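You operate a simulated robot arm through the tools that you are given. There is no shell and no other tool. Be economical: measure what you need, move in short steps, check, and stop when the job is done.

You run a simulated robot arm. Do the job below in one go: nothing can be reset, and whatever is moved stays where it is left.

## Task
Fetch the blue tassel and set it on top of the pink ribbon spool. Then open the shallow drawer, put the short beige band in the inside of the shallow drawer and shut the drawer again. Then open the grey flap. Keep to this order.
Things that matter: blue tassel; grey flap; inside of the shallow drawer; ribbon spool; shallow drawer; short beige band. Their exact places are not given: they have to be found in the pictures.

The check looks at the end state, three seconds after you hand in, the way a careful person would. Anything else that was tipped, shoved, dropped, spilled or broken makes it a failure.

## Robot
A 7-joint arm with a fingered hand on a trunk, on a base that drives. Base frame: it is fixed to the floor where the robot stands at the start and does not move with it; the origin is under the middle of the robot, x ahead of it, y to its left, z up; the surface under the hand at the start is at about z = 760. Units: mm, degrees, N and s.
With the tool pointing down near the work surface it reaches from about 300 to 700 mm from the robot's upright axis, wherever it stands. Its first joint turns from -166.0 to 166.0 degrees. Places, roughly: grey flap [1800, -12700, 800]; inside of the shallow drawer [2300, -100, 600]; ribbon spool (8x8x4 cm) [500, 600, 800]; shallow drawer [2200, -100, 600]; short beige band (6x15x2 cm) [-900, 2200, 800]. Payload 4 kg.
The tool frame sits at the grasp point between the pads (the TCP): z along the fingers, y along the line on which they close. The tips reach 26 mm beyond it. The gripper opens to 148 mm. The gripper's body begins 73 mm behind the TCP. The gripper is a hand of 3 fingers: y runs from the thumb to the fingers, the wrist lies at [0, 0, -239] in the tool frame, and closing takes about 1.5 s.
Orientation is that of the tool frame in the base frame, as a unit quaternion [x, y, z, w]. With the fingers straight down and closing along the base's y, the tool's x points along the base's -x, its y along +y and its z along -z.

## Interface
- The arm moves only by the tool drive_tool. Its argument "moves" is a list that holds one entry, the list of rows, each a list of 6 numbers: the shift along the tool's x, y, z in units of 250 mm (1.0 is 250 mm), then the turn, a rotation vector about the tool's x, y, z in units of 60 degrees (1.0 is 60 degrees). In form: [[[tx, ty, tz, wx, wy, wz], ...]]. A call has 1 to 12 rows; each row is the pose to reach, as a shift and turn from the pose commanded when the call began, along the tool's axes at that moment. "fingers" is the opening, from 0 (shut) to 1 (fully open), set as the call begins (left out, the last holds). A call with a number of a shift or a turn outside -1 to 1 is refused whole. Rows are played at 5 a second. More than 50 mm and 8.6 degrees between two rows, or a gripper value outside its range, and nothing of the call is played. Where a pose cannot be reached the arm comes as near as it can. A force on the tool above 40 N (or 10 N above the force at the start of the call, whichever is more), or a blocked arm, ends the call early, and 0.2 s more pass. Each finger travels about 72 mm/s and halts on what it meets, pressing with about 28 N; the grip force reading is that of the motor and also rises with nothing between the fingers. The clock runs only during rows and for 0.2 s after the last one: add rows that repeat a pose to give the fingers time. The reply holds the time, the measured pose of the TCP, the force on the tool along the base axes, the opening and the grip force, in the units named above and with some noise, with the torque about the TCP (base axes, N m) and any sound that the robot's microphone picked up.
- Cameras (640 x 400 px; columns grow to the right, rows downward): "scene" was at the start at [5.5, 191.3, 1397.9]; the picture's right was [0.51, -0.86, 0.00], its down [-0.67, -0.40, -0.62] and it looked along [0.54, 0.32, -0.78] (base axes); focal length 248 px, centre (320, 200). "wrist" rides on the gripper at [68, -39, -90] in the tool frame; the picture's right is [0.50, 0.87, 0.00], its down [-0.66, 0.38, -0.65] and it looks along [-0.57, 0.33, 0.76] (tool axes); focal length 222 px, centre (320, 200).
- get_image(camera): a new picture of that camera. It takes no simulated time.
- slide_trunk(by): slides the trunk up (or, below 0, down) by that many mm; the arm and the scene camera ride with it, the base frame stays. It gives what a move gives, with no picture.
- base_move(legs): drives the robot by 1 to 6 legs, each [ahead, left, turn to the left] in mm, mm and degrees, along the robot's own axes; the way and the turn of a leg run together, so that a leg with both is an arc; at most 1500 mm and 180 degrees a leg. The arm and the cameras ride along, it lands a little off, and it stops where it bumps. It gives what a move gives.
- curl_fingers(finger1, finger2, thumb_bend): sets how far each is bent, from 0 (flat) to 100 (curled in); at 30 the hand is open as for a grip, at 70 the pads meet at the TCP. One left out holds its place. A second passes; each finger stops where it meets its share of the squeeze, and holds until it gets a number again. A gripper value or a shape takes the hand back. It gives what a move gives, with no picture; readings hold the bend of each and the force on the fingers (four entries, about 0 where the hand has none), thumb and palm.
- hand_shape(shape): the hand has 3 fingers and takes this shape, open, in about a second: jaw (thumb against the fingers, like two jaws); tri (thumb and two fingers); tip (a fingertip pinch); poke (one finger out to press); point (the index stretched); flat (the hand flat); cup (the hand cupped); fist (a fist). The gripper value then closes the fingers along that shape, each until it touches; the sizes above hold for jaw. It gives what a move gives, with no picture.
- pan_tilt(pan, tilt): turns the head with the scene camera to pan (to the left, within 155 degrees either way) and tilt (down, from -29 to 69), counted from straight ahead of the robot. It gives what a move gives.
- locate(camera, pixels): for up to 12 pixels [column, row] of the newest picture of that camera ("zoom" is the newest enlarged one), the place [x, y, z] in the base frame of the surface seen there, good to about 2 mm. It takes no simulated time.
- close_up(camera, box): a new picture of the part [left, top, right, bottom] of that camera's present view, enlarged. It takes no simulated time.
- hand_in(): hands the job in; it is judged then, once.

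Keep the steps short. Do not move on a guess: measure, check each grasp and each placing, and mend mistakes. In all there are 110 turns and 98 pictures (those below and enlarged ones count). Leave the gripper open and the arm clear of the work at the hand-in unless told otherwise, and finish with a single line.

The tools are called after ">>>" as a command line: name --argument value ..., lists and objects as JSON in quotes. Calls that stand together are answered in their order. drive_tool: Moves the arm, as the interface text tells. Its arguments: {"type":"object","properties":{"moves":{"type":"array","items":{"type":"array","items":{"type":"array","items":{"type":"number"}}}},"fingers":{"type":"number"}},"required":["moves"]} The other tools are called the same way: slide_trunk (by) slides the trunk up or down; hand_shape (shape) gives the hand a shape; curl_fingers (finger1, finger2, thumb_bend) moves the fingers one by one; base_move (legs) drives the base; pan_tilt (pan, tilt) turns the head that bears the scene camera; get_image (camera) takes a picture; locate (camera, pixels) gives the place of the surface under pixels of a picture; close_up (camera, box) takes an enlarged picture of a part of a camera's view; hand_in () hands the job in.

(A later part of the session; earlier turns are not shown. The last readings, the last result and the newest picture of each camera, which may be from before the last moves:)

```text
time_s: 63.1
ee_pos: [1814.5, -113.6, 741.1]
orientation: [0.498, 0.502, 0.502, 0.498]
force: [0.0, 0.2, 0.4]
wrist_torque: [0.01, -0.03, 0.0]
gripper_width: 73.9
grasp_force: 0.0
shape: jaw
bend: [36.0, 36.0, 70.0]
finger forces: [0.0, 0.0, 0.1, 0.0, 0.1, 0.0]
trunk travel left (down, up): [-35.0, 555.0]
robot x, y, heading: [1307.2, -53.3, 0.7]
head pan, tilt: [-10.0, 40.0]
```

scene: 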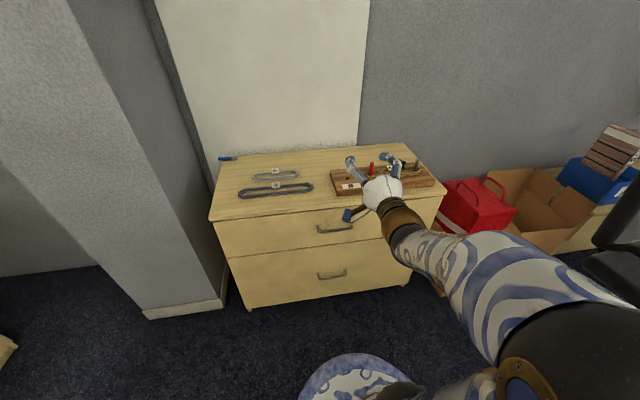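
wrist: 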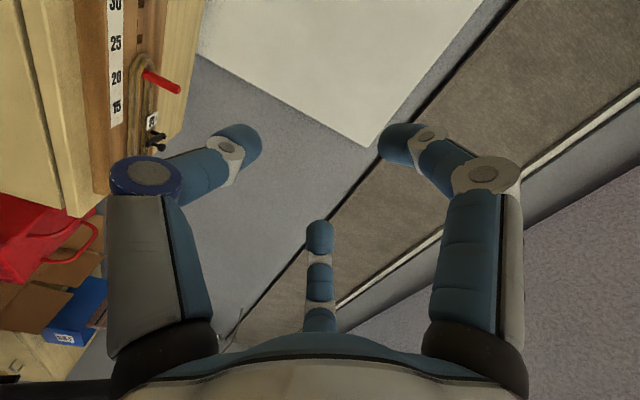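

>>> drive_tool --moves '[[[0, -0.1, 0.15, 0, 0, 0], [0, -0.21, 0.3, 0, 0, 0], [0, -0.21, 0.3, 0, 0, 0]]]'

>>> get_image --camera "wrist"

>>> get_image --camera "scene"

```text
time_s: 63.9
ee_pos: [1891.3, -112.6, 687.5]
orientation: [0.497, 0.503, 0.502, 0.498]
force: [0.0, -0.2, -0.2]
wrist_torque: [-0.01, -0.01, 0.0]
gripper_width: 73.6
grasp_force: 0.0
shape: jaw
bend: [36.0, 36.0, 70.0]
finger forces: [0.0, 0.0, 0.0, 0.0, 0.0, 0.0]
trunk travel left (down, up): [-35.0, 555.0]
robot x, y, heading: [1305.7, -52.4, 0.2]
head pan, tilt: [-10.0, 40.0]
```

```text
65 pictures are left
```

wrist: 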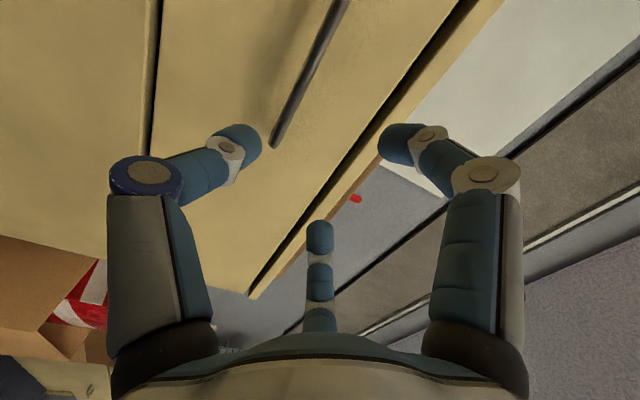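

```text
64 pictures are left
```

scene: 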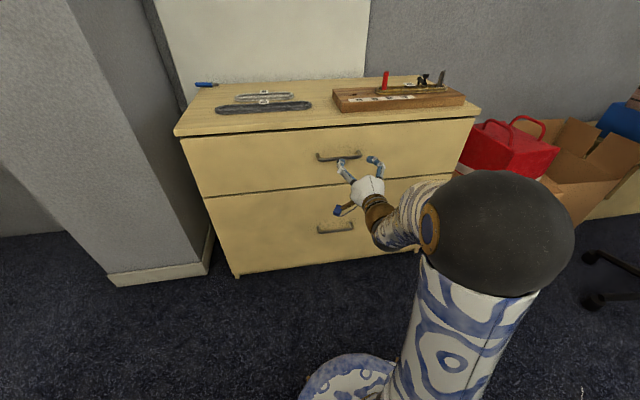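

>>> locate --camera "wrist" --pixels '[[335, 15], [318, 50], [300, 90], [280, 130], [273, 142]]'

>>> locate --camera "scene" --pixels '[[320, 158], [338, 158], [355, 157], [339, 153]]'

```text
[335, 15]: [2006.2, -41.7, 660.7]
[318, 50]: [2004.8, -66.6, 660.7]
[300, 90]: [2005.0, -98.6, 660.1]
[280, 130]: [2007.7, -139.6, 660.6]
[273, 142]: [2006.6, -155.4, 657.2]
```

```text
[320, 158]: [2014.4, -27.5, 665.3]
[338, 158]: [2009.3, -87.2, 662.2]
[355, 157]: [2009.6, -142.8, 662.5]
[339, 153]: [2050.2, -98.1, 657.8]
```

Bar front is at x≈2006, z≈660, centre y≈-93. Aligning in height first, then advancing.

>>> drive_tool --moves '[[[0.08, -0.108, 0.0, 0, 0, 0], [0.08, -0.108, 0.16, 0, 0, 0], [0.08, -0.108, 0.32, 0, 0, 0], [0.08, -0.108, 0.42, 0, 0, 0], [0.08, -0.108, 0.465, 0, 0, 0], [0.08, -0.108, 0.465, 0, 0, 0]]]'

>>> get_image --camera "wrist"

```text
time_s: 65.3
ee_pos: [1982.0, -92.8, 679.2]
orientation: [0.498, 0.503, 0.502, 0.498]
force: [0.0, -0.3, -0.4]
wrist_torque: [0.01, -0.01, -0.03]
gripper_width: 74.1
grasp_force: 0.1
shape: jaw
bend: [36.0, 36.0, 70.0]
finger forces: [0.0, 0.0, 0.0, 0.1, 0.0, 0.0]
out of reach, approached as far as the arm can: row 1, 2, 3, 4, 5, 6
trunk travel left (down, up): [-35.0, 555.0]
robot x, y, heading: [1306.4, -50.7, 0.6]
head pan, tilt: [-10.0, 40.0]
```

```text
63 pictures are left
```

wrist: 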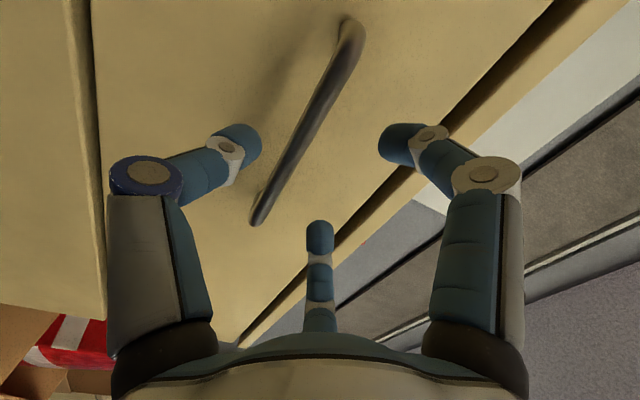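

The arm is at its reach limit, so I'll lower the trunk 19 mm and drive the base ahead 26 mm instead.

>>> slide_trunk --by -19

>>> base_move --legs '[[25, 0, 0]]'

>>> get_image --camera "wrist"

```text
time_s: 66.0
ee_pos: [1981.4, -92.8, 660.6]
orientation: [0.498, 0.504, 0.501, 0.497]
force: [-0.2, 0.2, -1.2]
wrist_torque: [-0.01, 0.0, -0.01]
gripper_width: 73.9
grasp_force: 0.0
shape: jaw
bend: [36.0, 36.0, 70.0]
finger forces: [0.1, 0.0, 0.1, 0.0, 0.0, 0.0]
trunk travel left (down, up): [-16.0, 574.0]
robot x, y, heading: [1307.6, -50.0, 0.3]
head pan, tilt: [-10.0, 40.0]
```

```text
time_s: 66.8
ee_pos: [2006.6, -91.9, 660.4]
orientation: [0.498, 0.504, 0.501, 0.497]
force: [0.0, -0.9, 0.2]
wrist_torque: [0.0, 0.01, -0.03]
gripper_width: 73.9
grasp_force: 0.0
shape: jaw
bend: [36.0, 36.0, 70.0]
finger forces: [0.1, 0.0, 0.0, 0.0, 0.1, 0.0]
trunk travel left (down, up): [-16.0, 574.0]
robot x, y, heading: [1333.9, -50.4, 0.5]
head pan, tilt: [-10.0, 40.0]
```

```text
62 pictures are left
```

wrist: 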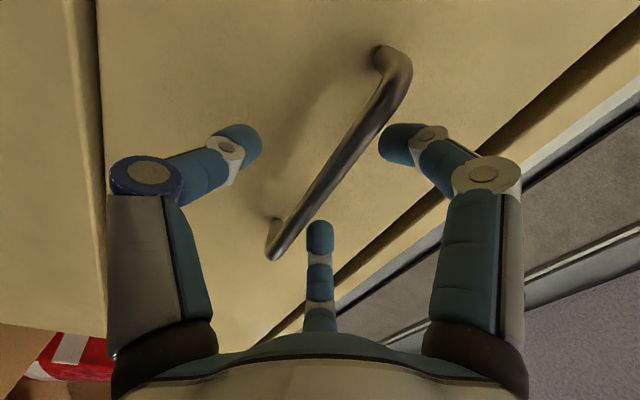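

Bar lies between thumb and fingers. Closing.

>>> drive_tool --moves '[[[0, 0, 0, 0, 0, 0], [0, 0, 0, 0, 0, 0], [0, 0, 0, 0, 0, 0], [0, 0, 0, 0, 0, 0], [0, 0, 0, 0, 0, 0], [0, 0, 0, 0, 0, 0], [0, 0, 0, 0, 0, 0]]]' --fingers 0

>>> get_image --camera "wrist"

```text
time_s: 68.4
ee_pos: [2006.8, -93.5, 660.6]
orientation: [0.498, 0.504, 0.501, 0.497]
force: [2.7, 1.0, 0.3]
wrist_torque: [0.01, 0.0, 0.03]
gripper_width: 2.1
grasp_force: 28.4
shape: jaw
bend: [73.0, 72.0, 72.0]
finger forces: [0.0, 0.0, 0.0, 0.1, 25.6, 0.1]
trunk travel left (down, up): [-16.0, 574.0]
robot x, y, heading: [1331.3, -51.1, 0.5]
head pan, tilt: [-10.0, 40.0]
```

```text
61 pictures are left
```

wrist: 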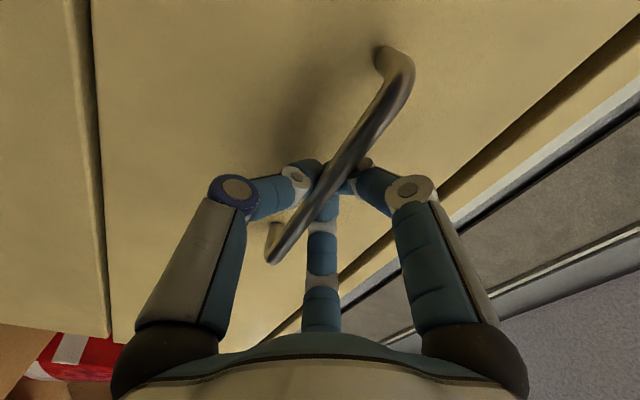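

The fingers have closed behind the bar and hook it. Pulling by driving the base back 130 mm.

>>> base_move --legs '[[-130, 0, 0]]'

>>> get_image --camera "scene"

```text
time_s: 69.7
ee_pos: [1875.5, -93.3, 661.3]
orientation: [0.498, 0.503, 0.501, 0.498]
force: [0.1, -0.5, 0.7]
wrist_torque: [-0.02, -0.01, -0.02]
gripper_width: 2.1
grasp_force: 27.7
shape: jaw
bend: [73.0, 72.0, 72.0]
finger forces: [0.3, 0.1, 0.0, 0.1, 0.1, 0.0]
trunk travel left (down, up): [-16.0, 574.0]
robot x, y, heading: [1201.9, -52.8, 0.7]
head pan, tilt: [-10.0, 40.0]
```

```text
60 pictures are left
```

scene: 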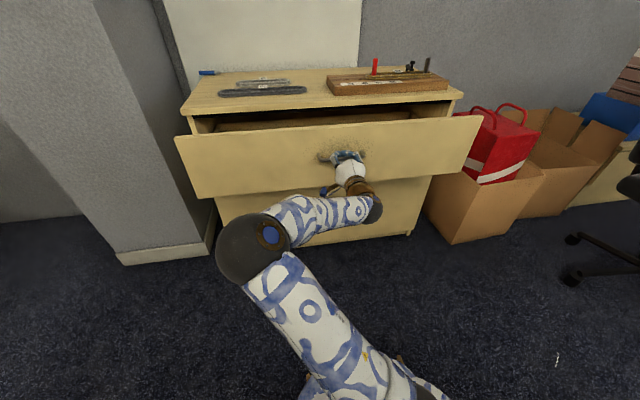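

The drawer is opening. Pulling the rest (≈160 mm) with the arm.

>>> drive_tool --moves '[[[0, 0, -0.08, 0, 0, 0], [0, 0, -0.16, 0, 0, 0], [0, 0, -0.24, 0, 0, 0], [0, 0, -0.32, 0, 0, 0], [0, 0, -0.4, 0, 0, 0], [0, 0, -0.48, 0, 0, 0], [0, 0, -0.56, 0, 0, 0], [0, 0, -0.62, 0, 0, 0], [0, 0, -0.62, 0, 0, 0]]]'

>>> get_image --camera "scene"

```text
time_s: 71.7
ee_pos: [1738.3, -98.1, 667.4]
orientation: [0.498, 0.505, 0.5, 0.497]
force: [0.1, 7.3, -15.2]
wrist_torque: [0.07, 0.0, 0.01]
gripper_width: 1.9
grasp_force: 28.3
shape: jaw
bend: [73.0, 72.0, 72.0]
finger forces: [0.0, 0.1, 0.1, 0.0, 5.5, 0.0]
out of reach, approached as far as the arm can: row 7, 8, 9
trunk travel left (down, up): [-16.0, 574.0]
robot x, y, heading: [1202.6, -49.9, 0.6]
head pan, tilt: [-10.0, 40.0]
```

```text
59 pictures are left
```

scene: 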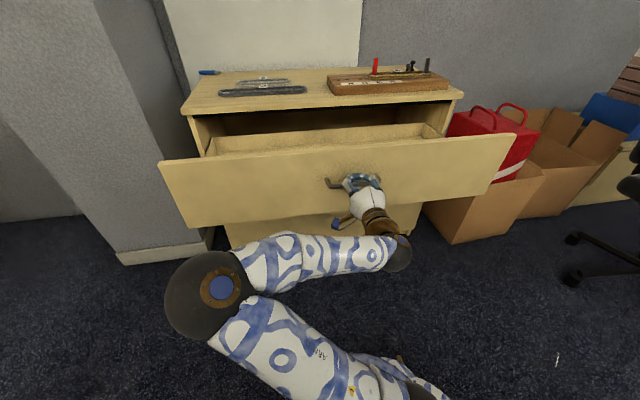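

The drawer is about 268 mm open. Opening the fingers to let go of the bar.

>>> drive_tool --moves '[[[0, 0, 0, 0, 0, 0], [0, 0, 0, 0, 0, 0], [0, 0, 0, 0, 0, 0], [0, 0, 0, 0, 0, 0], [0, 0, 0, 0, 0, 0]]]' --fingers 0.55

>>> locate --camera "scene" --pixels '[[200, 290], [235, 260], [290, 260], [400, 260], [345, 240], [160, 160], [515, 140], [300, 165], [330, 155], [320, 135], [230, 150]]'

>>> get_image --camera "wrist"

```text
time_s: 72.9
ee_pos: [1738.0, -98.5, 667.6]
orientation: [0.498, 0.502, 0.502, 0.497]
force: [0.2, -0.4, -0.1]
wrist_torque: [0.03, -0.02, -0.01]
gripper_width: 80.9
grasp_force: 0.0
shape: jaw
bend: [34.0, 34.0, 70.0]
finger forces: [0.0, 0.0, 0.1, 0.1, 0.0, 0.0]
trunk travel left (down, up): [-16.0, 574.0]
robot x, y, heading: [1199.7, -50.0, 0.4]
head pan, tilt: [-10.0, 40.0]
```

```text
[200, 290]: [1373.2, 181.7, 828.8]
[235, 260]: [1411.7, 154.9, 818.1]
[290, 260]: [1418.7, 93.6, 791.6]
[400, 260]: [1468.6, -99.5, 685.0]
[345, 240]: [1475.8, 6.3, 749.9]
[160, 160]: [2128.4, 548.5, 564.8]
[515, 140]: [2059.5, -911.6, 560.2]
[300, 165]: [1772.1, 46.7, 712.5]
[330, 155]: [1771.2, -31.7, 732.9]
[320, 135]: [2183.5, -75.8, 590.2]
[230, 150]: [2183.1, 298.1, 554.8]
```

```text
58 pictures are left
```

wrist: 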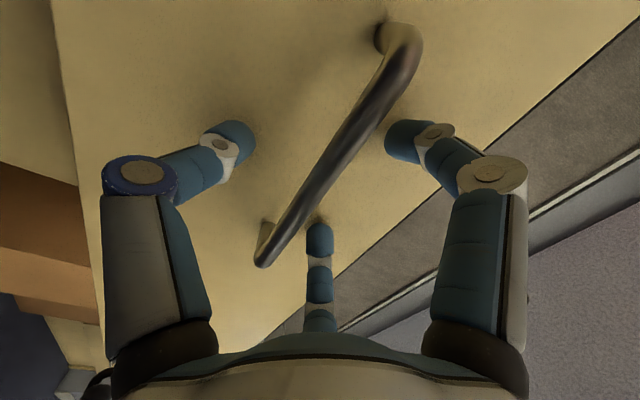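

Free. Backing off 90 mm and raising the trunk, then looking into the drawer.

>>> base_move --legs '[[-90, 0, 0]]'

>>> slide_trunk --by 500

>>> pan_tilt --pan 0 --tilt 50

>>> get_image --camera "scene"

```text
time_s: 74.0
ee_pos: [1647.6, -101.2, 668.8]
orientation: [0.499, 0.502, 0.502, 0.497]
force: [0.9, -0.6, 0.5]
wrist_torque: [0.02, 0.01, 0.02]
gripper_width: 81.0
grasp_force: 0.0
shape: jaw
bend: [34.0, 34.0, 70.0]
finger forces: [0.0, 0.0, 0.0, 0.0, 0.0, 0.0]
trunk travel left (down, up): [-16.0, 574.0]
robot x, y, heading: [1109.4, -48.8, 0.3]
head pan, tilt: [-10.0, 40.0]
```

```text
refused: 500 is not a number from -400 to 400
```

```text
time_s: 74.7
ee_pos: [1647.0, -99.9, 668.2]
orientation: [0.498, 0.503, 0.502, 0.497]
force: [0.2, 0.9, -0.8]
wrist_torque: [-0.01, -0.03, 0.01]
gripper_width: 81.0
grasp_force: 0.1
shape: jaw
bend: [34.0, 34.0, 70.0]
finger forces: [0.0, 0.1, 0.1, 0.1, 0.0, 0.0]
trunk travel left (down, up): [-16.0, 574.0]
robot x, y, heading: [1109.4, -53.2, 0.4]
head pan, tilt: [0.0, 50.0]
```

```text
57 pictures are left
```

scene: 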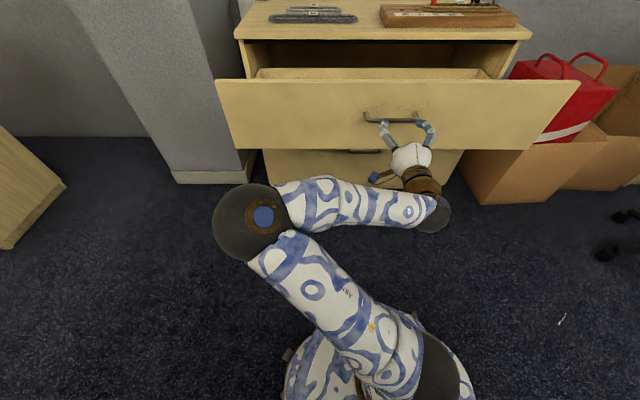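

Trunk slides are limited to 400, so I'm raising it 375.

>>> slide_trunk --by 375

>>> get_image --camera "scene"

```text
time_s: 78.3
ee_pos: [1647.6, -100.3, 1043.5]
orientation: [0.498, 0.503, 0.501, 0.497]
force: [0.0, -0.6, 0.4]
wrist_torque: [-0.02, 0.0, 0.03]
gripper_width: 80.9
grasp_force: 0.0
shape: jaw
bend: [34.0, 34.0, 70.0]
finger forces: [0.0, 0.0, 0.0, 0.0, 0.1, 0.1]
trunk travel left (down, up): [-391.0, 199.0]
robot x, y, heading: [1110.5, -49.8, 0.4]
head pan, tilt: [0.0, 50.0]
```

```text
56 pictures are left
```

scene: 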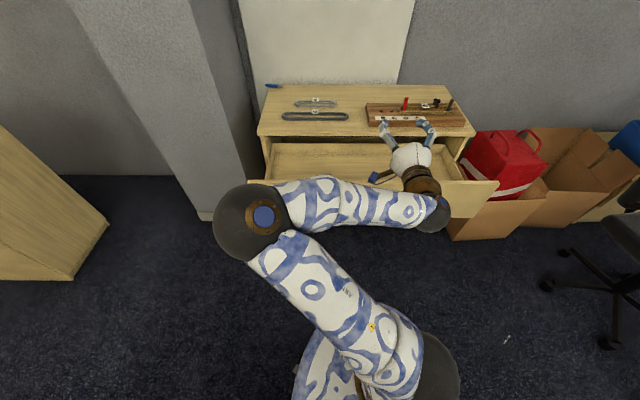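

Drawer interior is empty. Measuring its floor and turning the hand back to pointing down.

>>> locate --camera "scene" --pixels '[[300, 160], [330, 168], [370, 160], [280, 150], [268, 170], [265, 140], [380, 145], [455, 160], [495, 185], [265, 178], [470, 180], [320, 143]]'

>>> drive_tool --moves '[[[0, 0, 0, 0.0722, 0.0722, -0.0722], [0, 0, 0, 0.1443, 0.1443, -0.1443], [0, 0, 0, 0.2165, 0.2165, -0.2165], [0, 0, 0, 0.2887, 0.2887, -0.2887], [0, 0, 0, 0.3608, 0.3608, -0.3608], [0, 0, 0, 0.433, 0.433, -0.433], [0, 0, 0, 0.5052, 0.5052, -0.5052], [0, 0, 0, 0.5774, 0.5774, -0.5774], [0, 0, 0, 0.5774, 0.5774, -0.5774]]]'

>>> drive_tool --moves '[[[0, 0, 0, 0.0722, 0.0722, -0.0722], [0, 0, 0, 0.1443, 0.1443, -0.1443], [0, 0, 0, 0.2165, 0.2165, -0.2165], [0, 0, 0, 0.2887, 0.2887, -0.2887], [0, 0, 0, 0.3608, 0.3608, -0.3608], [0, 0, 0, 0.433, 0.433, -0.433], [0, 0, 0, 0.5052, 0.5052, -0.5052], [0, 0, 0, 0.5774, 0.5774, -0.5774], [0, 0, 0, 0.5774, 0.5774, -0.5774]]]'

>>> get_image --camera "scene"

```text
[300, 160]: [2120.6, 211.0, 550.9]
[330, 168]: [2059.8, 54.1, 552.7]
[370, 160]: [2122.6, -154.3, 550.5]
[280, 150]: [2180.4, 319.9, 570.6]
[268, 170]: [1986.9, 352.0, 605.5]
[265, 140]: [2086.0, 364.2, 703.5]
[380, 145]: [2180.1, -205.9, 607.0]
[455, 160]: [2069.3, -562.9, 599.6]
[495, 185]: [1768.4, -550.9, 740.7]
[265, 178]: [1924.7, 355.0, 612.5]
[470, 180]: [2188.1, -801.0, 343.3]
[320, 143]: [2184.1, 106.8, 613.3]
```

```text
time_s: 80.3
ee_pos: [1647.1, -99.6, 1042.8]
orientation: [0.285, 0.868, 0.288, 0.286]
force: [-0.5, 0.4, 0.5]
wrist_torque: [-0.02, 0.03, 0.0]
gripper_width: 81.0
grasp_force: 0.1
shape: jaw
bend: [34.0, 34.0, 70.0]
finger forces: [0.0, 0.1, 0.0, 0.1, 0.0, 0.0]
trunk travel left (down, up): [-391.0, 199.0]
robot x, y, heading: [1111.0, -54.7, 0.5]
head pan, tilt: [0.0, 50.0]
```

```text
time_s: 82.3
ee_pos: [1647.4, -99.9, 1042.7]
orientation: [-0.005, 1.0, 0.0, -0.002]
force: [0.3, 0.1, -0.2]
wrist_torque: [0.02, -0.01, 0.01]
gripper_width: 80.8
grasp_force: 0.1
shape: jaw
bend: [34.0, 34.0, 70.0]
finger forces: [0.0, 0.1, 0.1, 0.1, 0.0, 0.1]
trunk travel left (down, up): [-391.0, 199.0]
robot x, y, heading: [1106.6, -54.2, 0.1]
head pan, tilt: [0.0, 50.0]
```

```text
55 pictures are left
```

scene: 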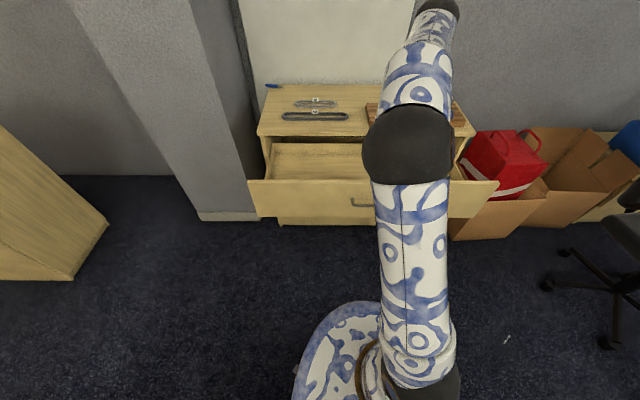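

Drawer floor is z≈551, interior x≈1790–2180, y≈-560…350. Now driving round to the counter with the beige band.

>>> base_move --legs '[[120, 0, 0], [0, 1430, 0], [-1300, 0, 0], [-780, 0, 0], [0, 0, 90]]'

>>> pan_tilt --pan 15 --tilt 40

>>> get_image --camera "scene"

```text
time_s: 104.1
ee_pos: [-799.4, 1919.4, 1043.1]
orientation: [0.71, -0.704, 0.001, 0.001]
force: [0.3, -0.9, 0.1]
wrist_torque: [-0.01, 0.0, -0.05]
gripper_width: 81.3
grasp_force: 0.1
shape: jaw
bend: [34.0, 34.0, 70.0]
finger forces: [0.1, 0.0, 0.0, 0.1, 0.0, 0.1]
trunk travel left (down, up): [-391.0, 199.0]
robot x, y, heading: [-844.9, 1381.2, 90.3]
head pan, tilt: [0.0, 50.0]
```

```text
time_s: 104.8
ee_pos: [-799.2, 1918.7, 1043.1]
orientation: [0.709, -0.705, 0.001, 0.0]
force: [0.3, 1.1, -0.3]
wrist_torque: [0.03, 0.0, -0.05]
gripper_width: 81.3
grasp_force: 0.1
shape: jaw
bend: [34.0, 34.0, 70.0]
finger forces: [0.0, 0.0, 0.0, 0.1, 0.0, 0.1]
trunk travel left (down, up): [-391.0, 199.0]
robot x, y, heading: [-847.9, 1383.4, 90.3]
head pan, tilt: [15.0, 40.0]
```

```text
54 pictures are left
```

scene: 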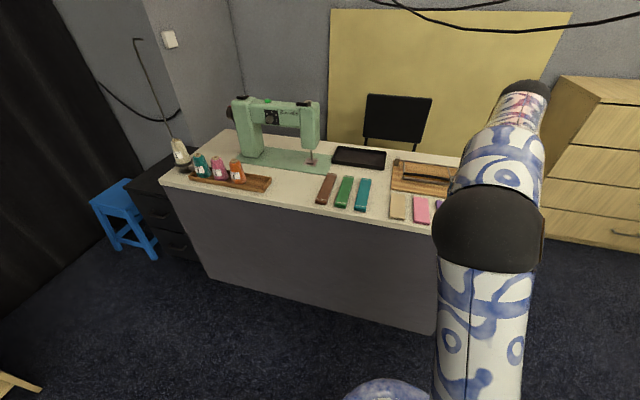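

The beige band is at about (398,206), next to pink. Enlarging to measure it.

>>> close_up --camera "scene" --box '[340, 160, 452, 230]'

```text
5.71 times, centred on (396, 195) of scene
```

zoom: 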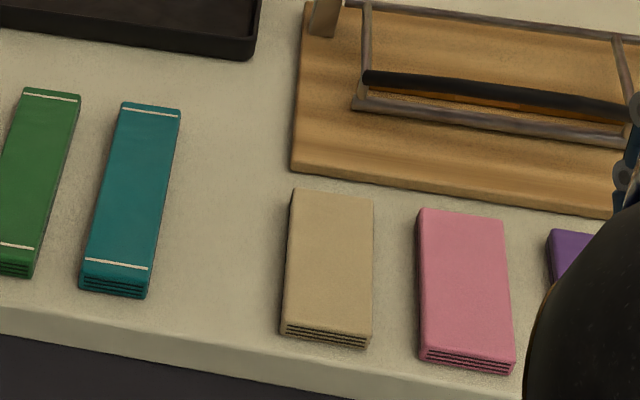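

>>> locate --camera "zoom" --pixels '[[297, 196], [368, 202], [285, 322], [368, 332], [328, 262], [422, 215], [425, 345], [256, 250], [395, 260], [325, 345], [290, 165], [145, 270]]'

```text
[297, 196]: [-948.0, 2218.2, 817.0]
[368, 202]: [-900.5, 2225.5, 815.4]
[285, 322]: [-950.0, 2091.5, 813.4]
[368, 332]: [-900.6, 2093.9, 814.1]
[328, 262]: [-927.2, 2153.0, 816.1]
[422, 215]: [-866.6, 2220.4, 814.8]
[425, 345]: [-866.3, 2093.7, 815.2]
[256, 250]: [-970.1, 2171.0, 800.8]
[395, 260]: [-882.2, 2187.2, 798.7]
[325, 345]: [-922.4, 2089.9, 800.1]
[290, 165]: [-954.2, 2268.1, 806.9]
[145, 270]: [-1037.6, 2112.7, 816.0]
```

Band: x -952…-898, y 2088…2228, top z 815, counter 799; there's a 30 mm gap to the pink one. Driving the base closer (ahead 200, left 75).

>>> base_move --legs '[[200, 75, 0]]'

>>> get_image --camera "wrist"

```text
time_s: 106.5
ee_pos: [-876.5, 2117.9, 1042.6]
orientation: [0.71, -0.704, 0.001, 0.0]
force: [0.1, 1.0, 0.4]
wrist_torque: [-0.01, 0.02, 0.0]
gripper_width: 81.1
grasp_force: 0.0
shape: jaw
bend: [34.0, 34.0, 70.0]
finger forces: [0.1, 0.0, 0.0, 0.1, 0.0, 0.0]
trunk travel left (down, up): [-391.0, 199.0]
robot x, y, heading: [-924.9, 1581.6, 90.3]
head pan, tilt: [15.0, 40.0]
```

```text
52 pictures are left
```

wrist: 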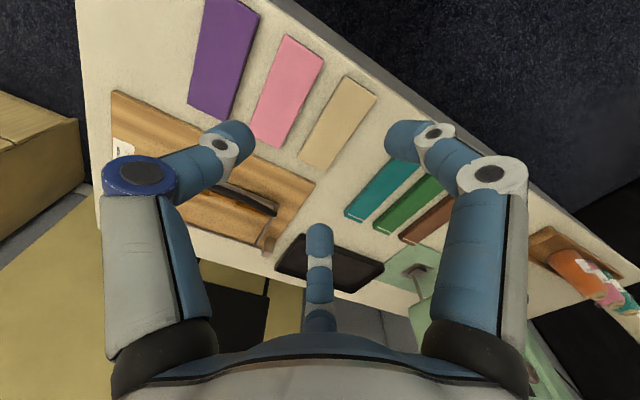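

>>> locate --camera "wrist" --pixels '[[346, 79], [374, 96], [328, 166], [301, 151], [337, 123], [319, 64], [275, 145], [365, 195], [270, 205], [230, 185], [240, 235]]'

```text
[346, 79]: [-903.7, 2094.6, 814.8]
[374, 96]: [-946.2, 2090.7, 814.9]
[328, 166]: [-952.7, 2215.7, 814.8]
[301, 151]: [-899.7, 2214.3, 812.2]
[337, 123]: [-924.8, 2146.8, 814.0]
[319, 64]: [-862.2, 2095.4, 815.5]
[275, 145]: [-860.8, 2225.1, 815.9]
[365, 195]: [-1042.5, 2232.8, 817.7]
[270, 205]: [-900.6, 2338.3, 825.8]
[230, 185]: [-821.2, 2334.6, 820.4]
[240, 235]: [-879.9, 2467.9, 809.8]
```

Band centre confirmed at (-926,2155). Moving above it and down to z≈870 with the fingers set to 72 mm.

>>> drive_tool --moves '[[[-0.148, 0.1, 0, 0, 0, 0], [-0.148, 0.196, 0.1, 0, 0, 0], [-0.148, 0.196, 0.25, 0, 0, 0], [-0.148, 0.196, 0.4, 0, 0, 0], [-0.148, 0.196, 0.55, 0, 0, 0], [-0.148, 0.196, 0.69, 0, 0, 0], [-0.148, 0.196, 0.69, 0, 0, 0]]]' --fingers 0.49

>>> get_image --camera "wrist"

```text
time_s: 108.1
ee_pos: [-924.9, 2153.4, 869.5]
orientation: [0.71, -0.704, 0.001, 0.001]
force: [0.9, 0.5, -0.2]
wrist_torque: [0.0, 0.03, -0.01]
gripper_width: 72.8
grasp_force: 0.1
shape: jaw
bend: [37.0, 37.0, 70.0]
finger forces: [0.0, 0.0, 0.0, 0.0, 0.0, 0.0]
trunk travel left (down, up): [-391.0, 199.0]
robot x, y, heading: [-923.2, 1579.6, 90.3]
head pan, tilt: [15.0, 40.0]
```

```text
51 pictures are left
```

wrist: 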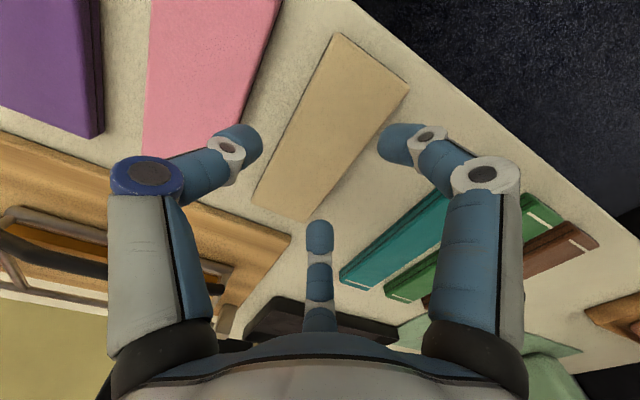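

>>> drive_tool --moves '[[[0, 0, 0.05, 0, 0, 0], [0, 0, 0.09, 0, 0, 0], [0, 0, 0.09, 0, 0, 0]]]'

>>> get_image --camera "wrist"

>>> close_up --camera "scene" --box '[280, 150, 440, 250]'

```text
time_s: 108.9
ee_pos: [-925.1, 2154.6, 847.8]
orientation: [0.71, -0.704, 0.001, -0.001]
force: [-0.8, 0.2, 0.4]
wrist_torque: [0.0, -0.02, -0.04]
gripper_width: 72.9
grasp_force: 0.1
shape: jaw
bend: [37.0, 37.0, 70.0]
finger forces: [0.1, 0.1, 0.0, 0.1, 0.1, 0.0]
trunk travel left (down, up): [-391.0, 199.0]
robot x, y, heading: [-923.4, 1583.8, 90.5]
head pan, tilt: [15.0, 40.0]
```

```text
50 pictures are left
```

wrist: 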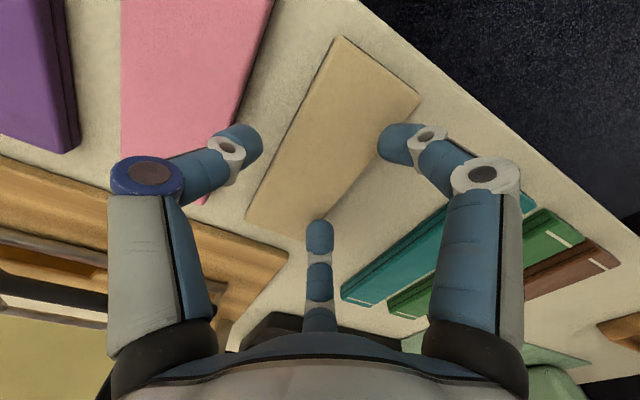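

```text
4.00 times, centred on (360, 200) of scene
```

zoom: 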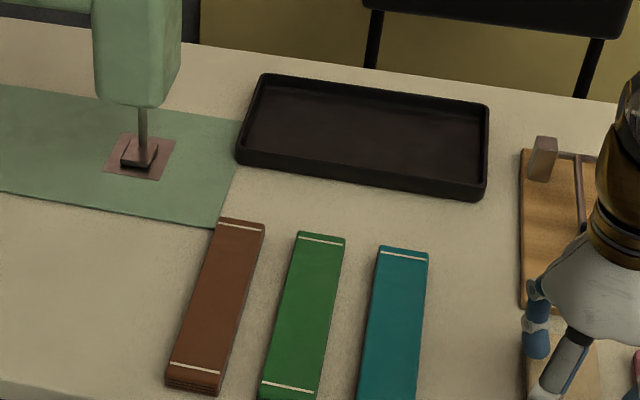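

The thumb is over the gap. Descending 19 mm.

>>> drive_tool --moves '[[[0, 0, 0.03, 0, 0, 0], [0, 0, 0.06, 0, 0, 0], [0, 0, 0.076, 0, 0, 0], [0, 0, 0.076, 0, 0, 0]]]'

>>> get_image --camera "wrist"

```text
time_s: 109.5
ee_pos: [-925.3, 2154.8, 842.7]
orientation: [0.71, -0.705, -0.004, -0.003]
force: [0.2, -2.6, 28.8]
wrist_torque: [-0.45, 0.71, 0.03]
gripper_width: 73.3
grasp_force: 0.0
shape: jaw
bend: [79.0, 78.0, 70.0]
finger forces: [19.1, 10.0, 0.0, 0.0, 0.0, 0.0]
trunk travel left (down, up): [-391.0, 199.0]
robot x, y, heading: [-923.6, 1580.2, 90.4]
head pan, tilt: [15.0, 40.0]
stopped in row 3: the force on the tool passed its limit at 46 N (the readings are from after the stop); the commanded pose is now the measured one
```

```text
48 pictures are left
```

wrist: 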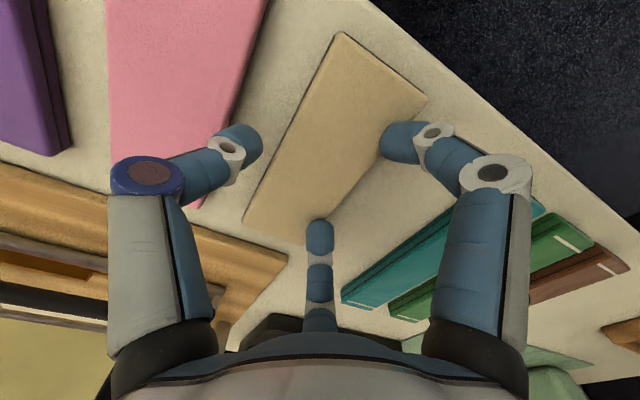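

Both fingers pressed on the band's top edge at the -x side. I lift, open to ~86 mm, and shift 5 mm toward -x.

>>> drive_tool --moves '[[[0, 0, -0.04, 0, 0, 0], [0, 0.02, -0.06, 0, 0, 0], [0, 0.02, -0.06, 0, 0, 0]]]' --fingers 0.58

>>> get_image --camera "wrist"

```text
time_s: 110.3
ee_pos: [-929.9, 2154.5, 852.5]
orientation: [0.709, -0.705, -0.002, -0.002]
force: [-0.1, -0.3, -0.1]
wrist_torque: [0.0, 0.01, 0.01]
gripper_width: 85.1
grasp_force: 0.1
shape: jaw
bend: [33.0, 33.0, 70.0]
finger forces: [0.0, 0.0, 0.1, 0.0, 0.0, 0.0]
trunk travel left (down, up): [-391.0, 199.0]
robot x, y, heading: [-927.8, 1580.9, 90.4]
head pan, tilt: [15.0, 40.0]
```

```text
47 pictures are left
```

wrist: 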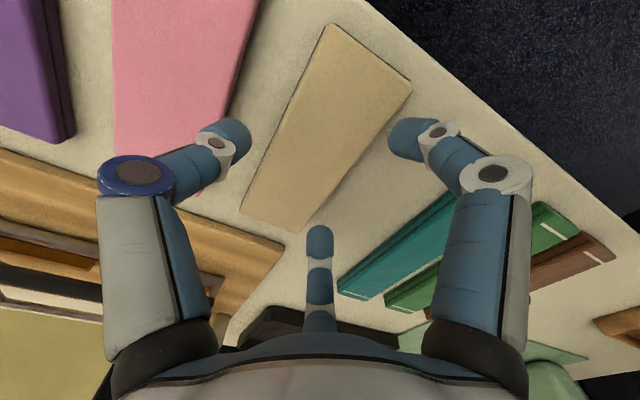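

Checking the fingertip positions against the band edges.

>>> locate --camera "wrist" --pixels '[[243, 138], [228, 125], [398, 140], [393, 150], [320, 232], [312, 240], [330, 30], [408, 88], [252, 200], [300, 225], [220, 110]]'

```text
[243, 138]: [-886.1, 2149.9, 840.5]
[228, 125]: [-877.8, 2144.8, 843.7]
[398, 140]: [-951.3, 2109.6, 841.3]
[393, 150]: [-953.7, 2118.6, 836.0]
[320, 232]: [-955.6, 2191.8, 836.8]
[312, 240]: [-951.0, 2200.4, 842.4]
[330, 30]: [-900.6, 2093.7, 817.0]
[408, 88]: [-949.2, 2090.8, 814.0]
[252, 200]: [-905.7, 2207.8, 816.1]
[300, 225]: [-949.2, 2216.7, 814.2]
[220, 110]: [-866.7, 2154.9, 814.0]
```

Finger-side clearance is only ~2 mm, against 13 on the thumb side, so I shift 5 mm more toward -x and descend.

>>> drive_tool --moves '[[[0, 0.02, 0, 0, 0, 0], [0, 0.02, 0.03, 0, 0, 0], [0, 0.02, 0.05, 0, 0, 0], [0, 0.02, 0.07, 0, 0, 0], [0, 0.02, 0.085, 0, 0, 0], [0, 0.02, 0.095, 0, 0, 0], [0, 0.02, 0.095, 0, 0, 0]]]'

>>> get_image --camera "wrist"

```text
time_s: 111.9
ee_pos: [-935.6, 2154.9, 829.7]
orientation: [0.711, -0.704, -0.002, -0.002]
force: [-0.4, -0.4, 0.0]
wrist_torque: [0.01, 0.03, 0.04]
gripper_width: 85.3
grasp_force: 0.0
shape: jaw
bend: [33.0, 33.0, 70.0]
finger forces: [0.1, 0.0, 0.1, 0.1, 0.0, 0.1]
trunk travel left (down, up): [-391.0, 199.0]
robot x, y, heading: [-929.6, 1579.1, 90.6]
head pan, tilt: [15.0, 40.0]
```

```text
46 pictures are left
```

wrist: 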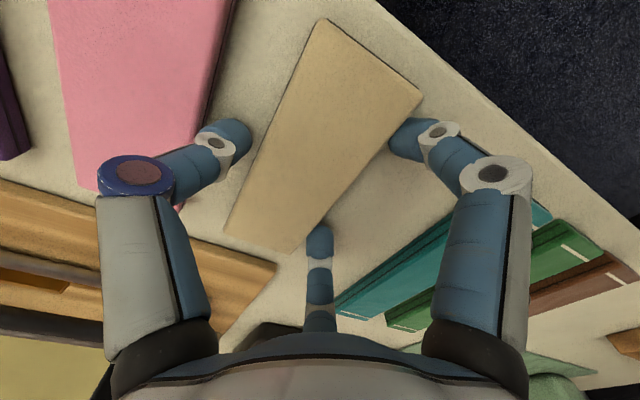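

Down with no contact, and the fingers straddle the band. Closing.

>>> drive_tool --moves '[[[0, 0, 0, 0, 0, 0], [0, 0, 0, 0, 0, 0], [0, 0, 0, 0, 0, 0], [0, 0, 0, 0, 0, 0], [0, 0, 0, 0, 0, 0], [0, 0, 0, 0, 0, 0]]]' --fingers 0

>>> get_image --camera "wrist"

```text
time_s: 113.3
ee_pos: [-935.5, 2155.7, 829.3]
orientation: [0.71, -0.704, -0.001, -0.002]
force: [0.1, -0.3, 0.3]
wrist_torque: [-0.02, -0.01, 0.02]
gripper_width: 54.1
grasp_force: 28.1
shape: jaw
bend: [80.0, 80.0, 70.0]
finger forces: [18.2, 18.5, 0.0, 0.1, 33.8, 0.0]
trunk travel left (down, up): [-391.0, 199.0]
robot x, y, heading: [-929.0, 1584.0, 90.6]
head pan, tilt: [15.0, 40.0]
```

```text
45 pictures are left
```

wrist: 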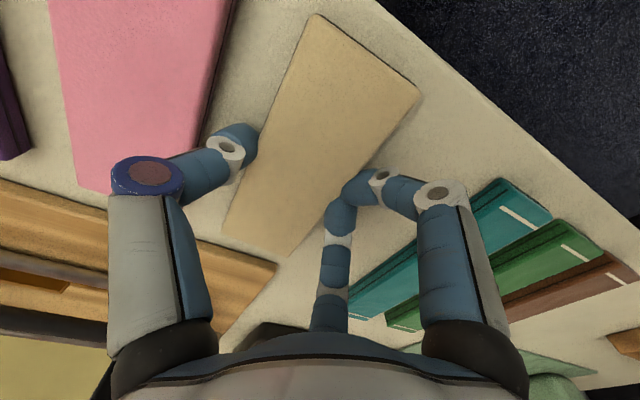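

Gripped at 54 mm width, with force on all three fingers. Lifting.

>>> drive_tool --moves '[[[0, 0, -0.04, 0, 0, 0], [0, 0, -0.12, 0, 0, 0], [0, 0, -0.25, 0, 0, 0], [0, 0, -0.4, 0, 0, 0], [0, 0, -0.55, 0, 0, 0], [0, 0, -0.7, 0, 0, 0], [0, 0, -0.85, 0, 0, 0], [0, 0, -0.85, 0, 0, 0]]]'

>>> get_image --camera "wrist"

```text
time_s: 115.1
ee_pos: [-936.0, 2154.0, 1042.0]
orientation: [0.711, -0.703, -0.002, -0.002]
force: [-1.0, -0.7, -1.7]
wrist_torque: [0.0, -0.01, 0.05]
gripper_width: 53.8
grasp_force: 28.1
shape: jaw
bend: [80.0, 80.0, 70.0]
finger forces: [18.3, 18.7, 0.0, 0.0, 33.8, 0.1]
trunk travel left (down, up): [-391.0, 199.0]
robot x, y, heading: [-927.7, 1581.8, 90.4]
head pan, tilt: [15.0, 40.0]
```

```text
44 pictures are left
```

wrist: 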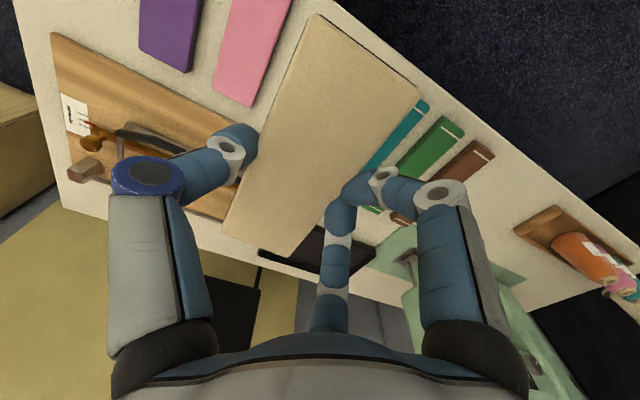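

The band is held firmly. Driving back to the open drawer by the same route.

>>> base_move --legs '[[-200, 0, 0], [0, 0, -90.4], [1300, 0, 0], [860, 0, 0], [0, -1290, 0]]'

>>> pan_tilt --pan 10 --tilt 50

>>> get_image --camera "scene"

>>> get_image --camera "wrist"

```text
time_s: 136.9
ee_pos: [1816.0, 125.2, 1042.9]
orientation: [-0.006, 1.0, 0.0, 0.003]
force: [0.0, 0.0, 0.1]
wrist_torque: [-0.02, -0.02, 0.01]
gripper_width: 53.8
grasp_force: 28.1
shape: jaw
bend: [80.0, 80.0, 70.0]
finger forces: [18.5, 18.8, 0.0, 0.0, 34.0, 0.0]
trunk travel left (down, up): [-391.0, 199.0]
robot x, y, heading: [1242.8, 110.2, 0.8]
head pan, tilt: [15.0, 40.0]
```

```text
time_s: 137.6
ee_pos: [1814.9, 124.0, 1041.3]
orientation: [-0.006, 1.0, 0.0, 0.003]
force: [0.2, -0.5, -0.8]
wrist_torque: [0.03, -0.04, 0.01]
gripper_width: 54.0
grasp_force: 28.5
shape: jaw
bend: [80.0, 80.0, 70.0]
finger forces: [18.5, 18.8, 0.0, 0.0, 33.7, 0.0]
trunk travel left (down, up): [-391.0, 199.0]
robot x, y, heading: [1242.6, 113.4, 0.5]
head pan, tilt: [10.0, 50.0]
```

```text
43 pictures are left
```

scene: 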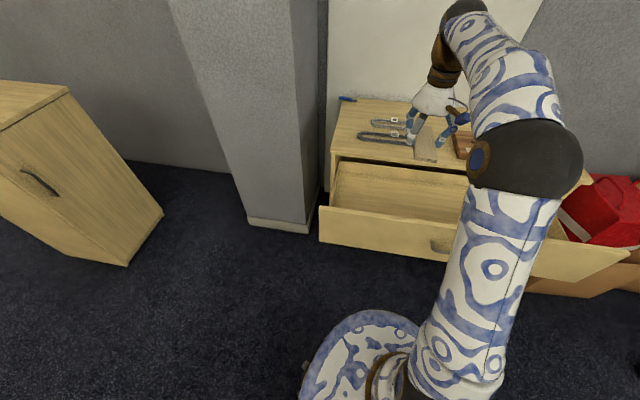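

```text
42 pictures are left
```

wrist: 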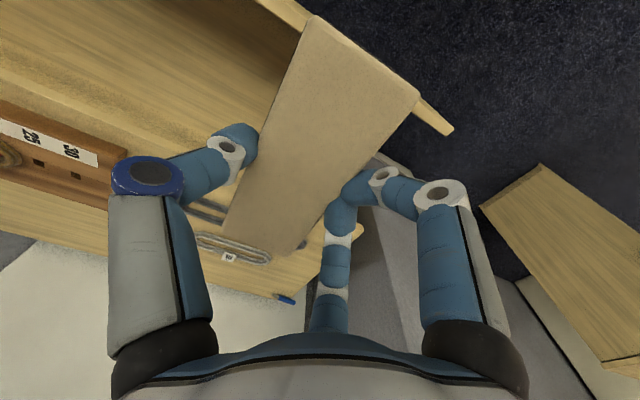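

Measuring the drawer opening near the hand.

>>> locate --camera "scene" --pixels '[[340, 208], [400, 216], [400, 222], [400, 205], [400, 190], [340, 160], [400, 165], [400, 170], [440, 225], [330, 150], [322, 208]]'

>>> locate --camera "wrist" --pixels '[[312, 22], [412, 92], [275, 250], [230, 225], [320, 130]]'

```text
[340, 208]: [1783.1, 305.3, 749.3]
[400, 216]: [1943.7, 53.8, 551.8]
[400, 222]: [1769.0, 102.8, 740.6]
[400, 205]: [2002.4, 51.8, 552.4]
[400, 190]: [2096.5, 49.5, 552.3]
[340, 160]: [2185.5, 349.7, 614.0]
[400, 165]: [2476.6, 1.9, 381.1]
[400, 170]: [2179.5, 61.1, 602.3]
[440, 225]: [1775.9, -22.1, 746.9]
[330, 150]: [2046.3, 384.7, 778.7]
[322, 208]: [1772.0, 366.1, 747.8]
```

```text
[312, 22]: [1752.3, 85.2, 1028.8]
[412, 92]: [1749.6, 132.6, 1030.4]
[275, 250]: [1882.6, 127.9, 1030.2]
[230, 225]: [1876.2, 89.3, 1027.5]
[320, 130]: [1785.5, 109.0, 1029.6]
```

Band extends x 1748–1884 around the TCP, and the opening is x≈1790–2045. Driving ahead 100 so the band is centred, then lowering the trunk 190.

>>> base_move --legs '[[100, 0, 0]]'

>>> slide_trunk --by -190

>>> get_image --camera "scene"

>>> get_image --camera "wrist"

```text
time_s: 138.8
ee_pos: [1915.5, 125.2, 1041.5]
orientation: [-0.006, 1.0, 0.0, 0.002]
force: [0.4, 0.3, -0.3]
wrist_torque: [-0.03, 0.03, 0.0]
gripper_width: 53.7
grasp_force: 28.3
shape: jaw
bend: [80.0, 80.0, 70.0]
finger forces: [18.5, 18.8, 0.1, 0.0, 33.8, 0.0]
trunk travel left (down, up): [-391.0, 199.0]
robot x, y, heading: [1342.2, 111.3, 0.7]
head pan, tilt: [10.0, 50.0]
```

```text
time_s: 140.9
ee_pos: [1915.9, 124.8, 851.2]
orientation: [-0.006, 1.0, 0.0, 0.003]
force: [-0.6, -0.1, -1.5]
wrist_torque: [0.02, 0.02, 0.02]
gripper_width: 53.9
grasp_force: 28.1
shape: jaw
bend: [80.0, 80.0, 70.0]
finger forces: [18.5, 18.8, 0.0, 0.0, 33.8, 0.0]
trunk travel left (down, up): [-201.0, 389.0]
robot x, y, heading: [1344.5, 117.7, 0.5]
head pan, tilt: [10.0, 50.0]
```

```text
41 pictures are left
```

scene: 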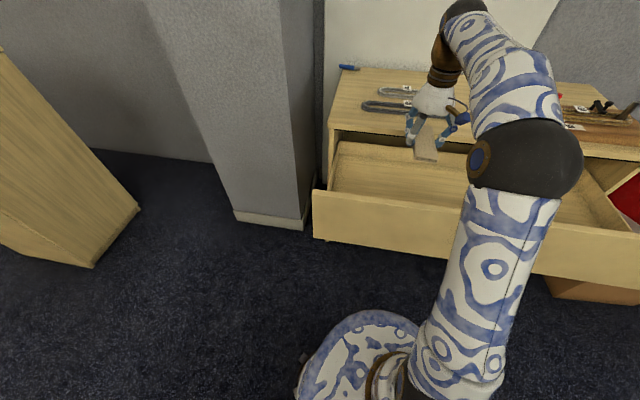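

```text
40 pictures are left
```

wrist: 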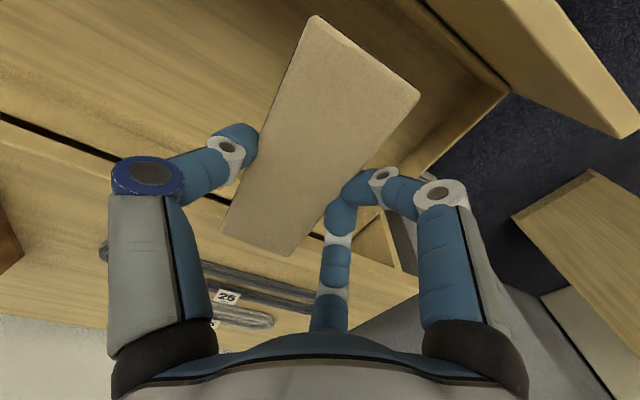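

Clear all round. Lowering the trunk another 190.

>>> slide_trunk --by -190

>>> get_image --camera "scene"

>>> get_image --camera "wrist"

```text
time_s: 142.9
ee_pos: [1916.5, 124.7, 661.6]
orientation: [-0.006, 1.0, 0.0, 0.003]
force: [-0.1, 0.3, 0.1]
wrist_torque: [0.02, 0.0, 0.03]
gripper_width: 53.9
grasp_force: 27.8
shape: jaw
bend: [80.0, 80.0, 70.0]
finger forces: [18.4, 18.8, 0.1, 0.0, 33.8, 0.0]
trunk travel left (down, up): [-11.0, 579.0]
robot x, y, heading: [1342.8, 114.3, 1.0]
head pan, tilt: [10.0, 50.0]
```

```text
39 pictures are left
```

scene: 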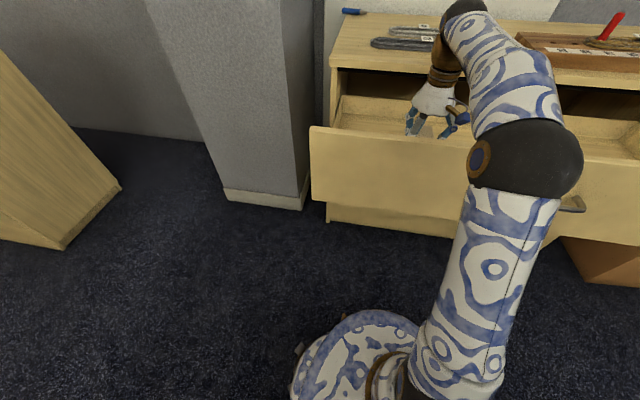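

```text
38 pictures are left
```

wrist: 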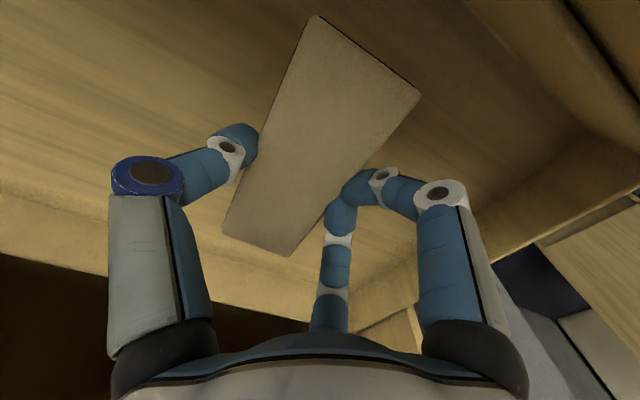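

Checking the forearm's clearance over the drawer front before the last 78 mm.

>>> locate --camera "scene" --pixels '[[480, 160], [540, 180], [500, 90], [480, 60], [465, 90], [445, 75], [440, 100], [400, 140], [478, 180]]'

```text
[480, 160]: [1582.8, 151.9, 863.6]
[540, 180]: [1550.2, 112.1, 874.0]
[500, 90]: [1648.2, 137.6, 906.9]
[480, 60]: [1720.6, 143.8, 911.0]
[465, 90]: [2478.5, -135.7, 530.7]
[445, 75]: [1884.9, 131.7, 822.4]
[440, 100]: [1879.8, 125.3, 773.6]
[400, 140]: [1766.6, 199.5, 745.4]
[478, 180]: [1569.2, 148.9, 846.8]
```

The forearm would pass only millimetres above the drawer front. I'll raise the trunk 190 again and make the descent with the arm, so the elbow stays high.

>>> slide_trunk --by 190

>>> drive_tool --moves '[[[0, 0, 0.15, 0, 0, 0], [0, 0, 0.3, 0, 0, 0], [0, 0, 0.45, 0, 0, 0], [0, 0, 0.6, 0, 0, 0], [0, 0, 0.75, 0, 0, 0], [0, 0, 0.75, 0, 0, 0]]]'

>>> get_image --camera "scene"

```text
time_s: 145.0
ee_pos: [1915.6, 126.4, 852.0]
orientation: [-0.006, 1.0, 0.0, 0.003]
force: [0.4, -1.0, -1.0]
wrist_torque: [0.02, 0.01, 0.0]
gripper_width: 53.9
grasp_force: 28.2
shape: jaw
bend: [80.0, 80.0, 70.0]
finger forces: [18.6, 18.8, 0.1, 0.0, 33.7, 0.0]
trunk travel left (down, up): [-201.0, 389.0]
robot x, y, heading: [1342.6, 112.5, 0.5]
head pan, tilt: [10.0, 50.0]
```

```text
time_s: 146.4
ee_pos: [1916.4, 126.2, 663.6]
orientation: [-0.005, 1.0, 0.0, 0.003]
force: [0.1, 0.1, -0.5]
wrist_torque: [0.01, 0.04, 0.0]
gripper_width: 53.9
grasp_force: 27.7
shape: jaw
bend: [80.0, 80.0, 70.0]
finger forces: [18.5, 19.0, 0.0, 0.1, 33.7, 0.0]
trunk travel left (down, up): [-201.0, 389.0]
robot x, y, heading: [1339.9, 111.6, 0.7]
head pan, tilt: [10.0, 50.0]
```

```text
37 pictures are left
```

scene: 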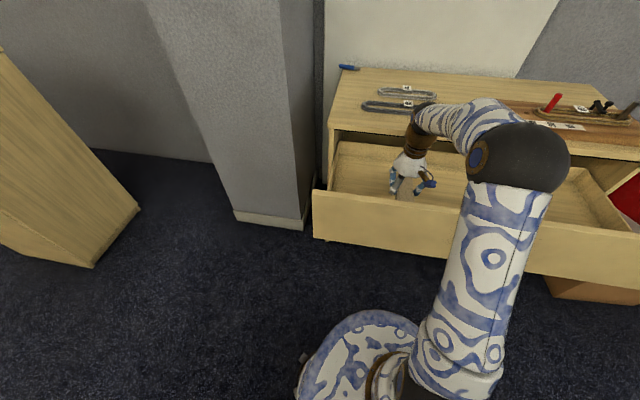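

The elbow is well clear now. Descending to about 5 mm above the drawer floor.

>>> drive_tool --moves '[[[0, 0, 0.12, 0, 0, 0], [0, 0, 0.22, 0, 0, 0], [0, 0, 0.28, 0, 0, 0], [0, 0, 0.305, 0, 0, 0], [0, 0, 0.318, 0, 0, 0], [0, 0, 0.326, 0, 0, 0], [0, 0, 0.326, 0, 0, 0]]]'

>>> get_image --camera "wrist"

```text
time_s: 148.0
ee_pos: [1917.2, 124.8, 582.1]
orientation: [-0.006, 1.0, 0.0, 0.002]
force: [-0.7, -0.3, -0.3]
wrist_torque: [0.02, -0.01, 0.04]
gripper_width: 53.8
grasp_force: 28.5
shape: jaw
bend: [80.0, 80.0, 70.0]
finger forces: [18.5, 19.0, 0.0, 0.0, 33.8, 0.1]
trunk travel left (down, up): [-201.0, 389.0]
robot x, y, heading: [1342.2, 113.6, 0.8]
head pan, tilt: [10.0, 50.0]
```

```text
36 pictures are left
```

wrist: 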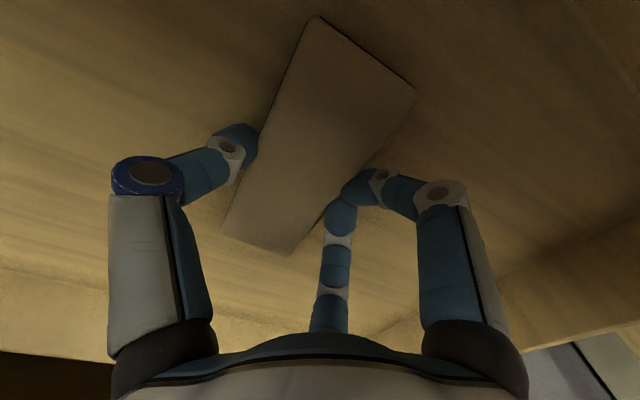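

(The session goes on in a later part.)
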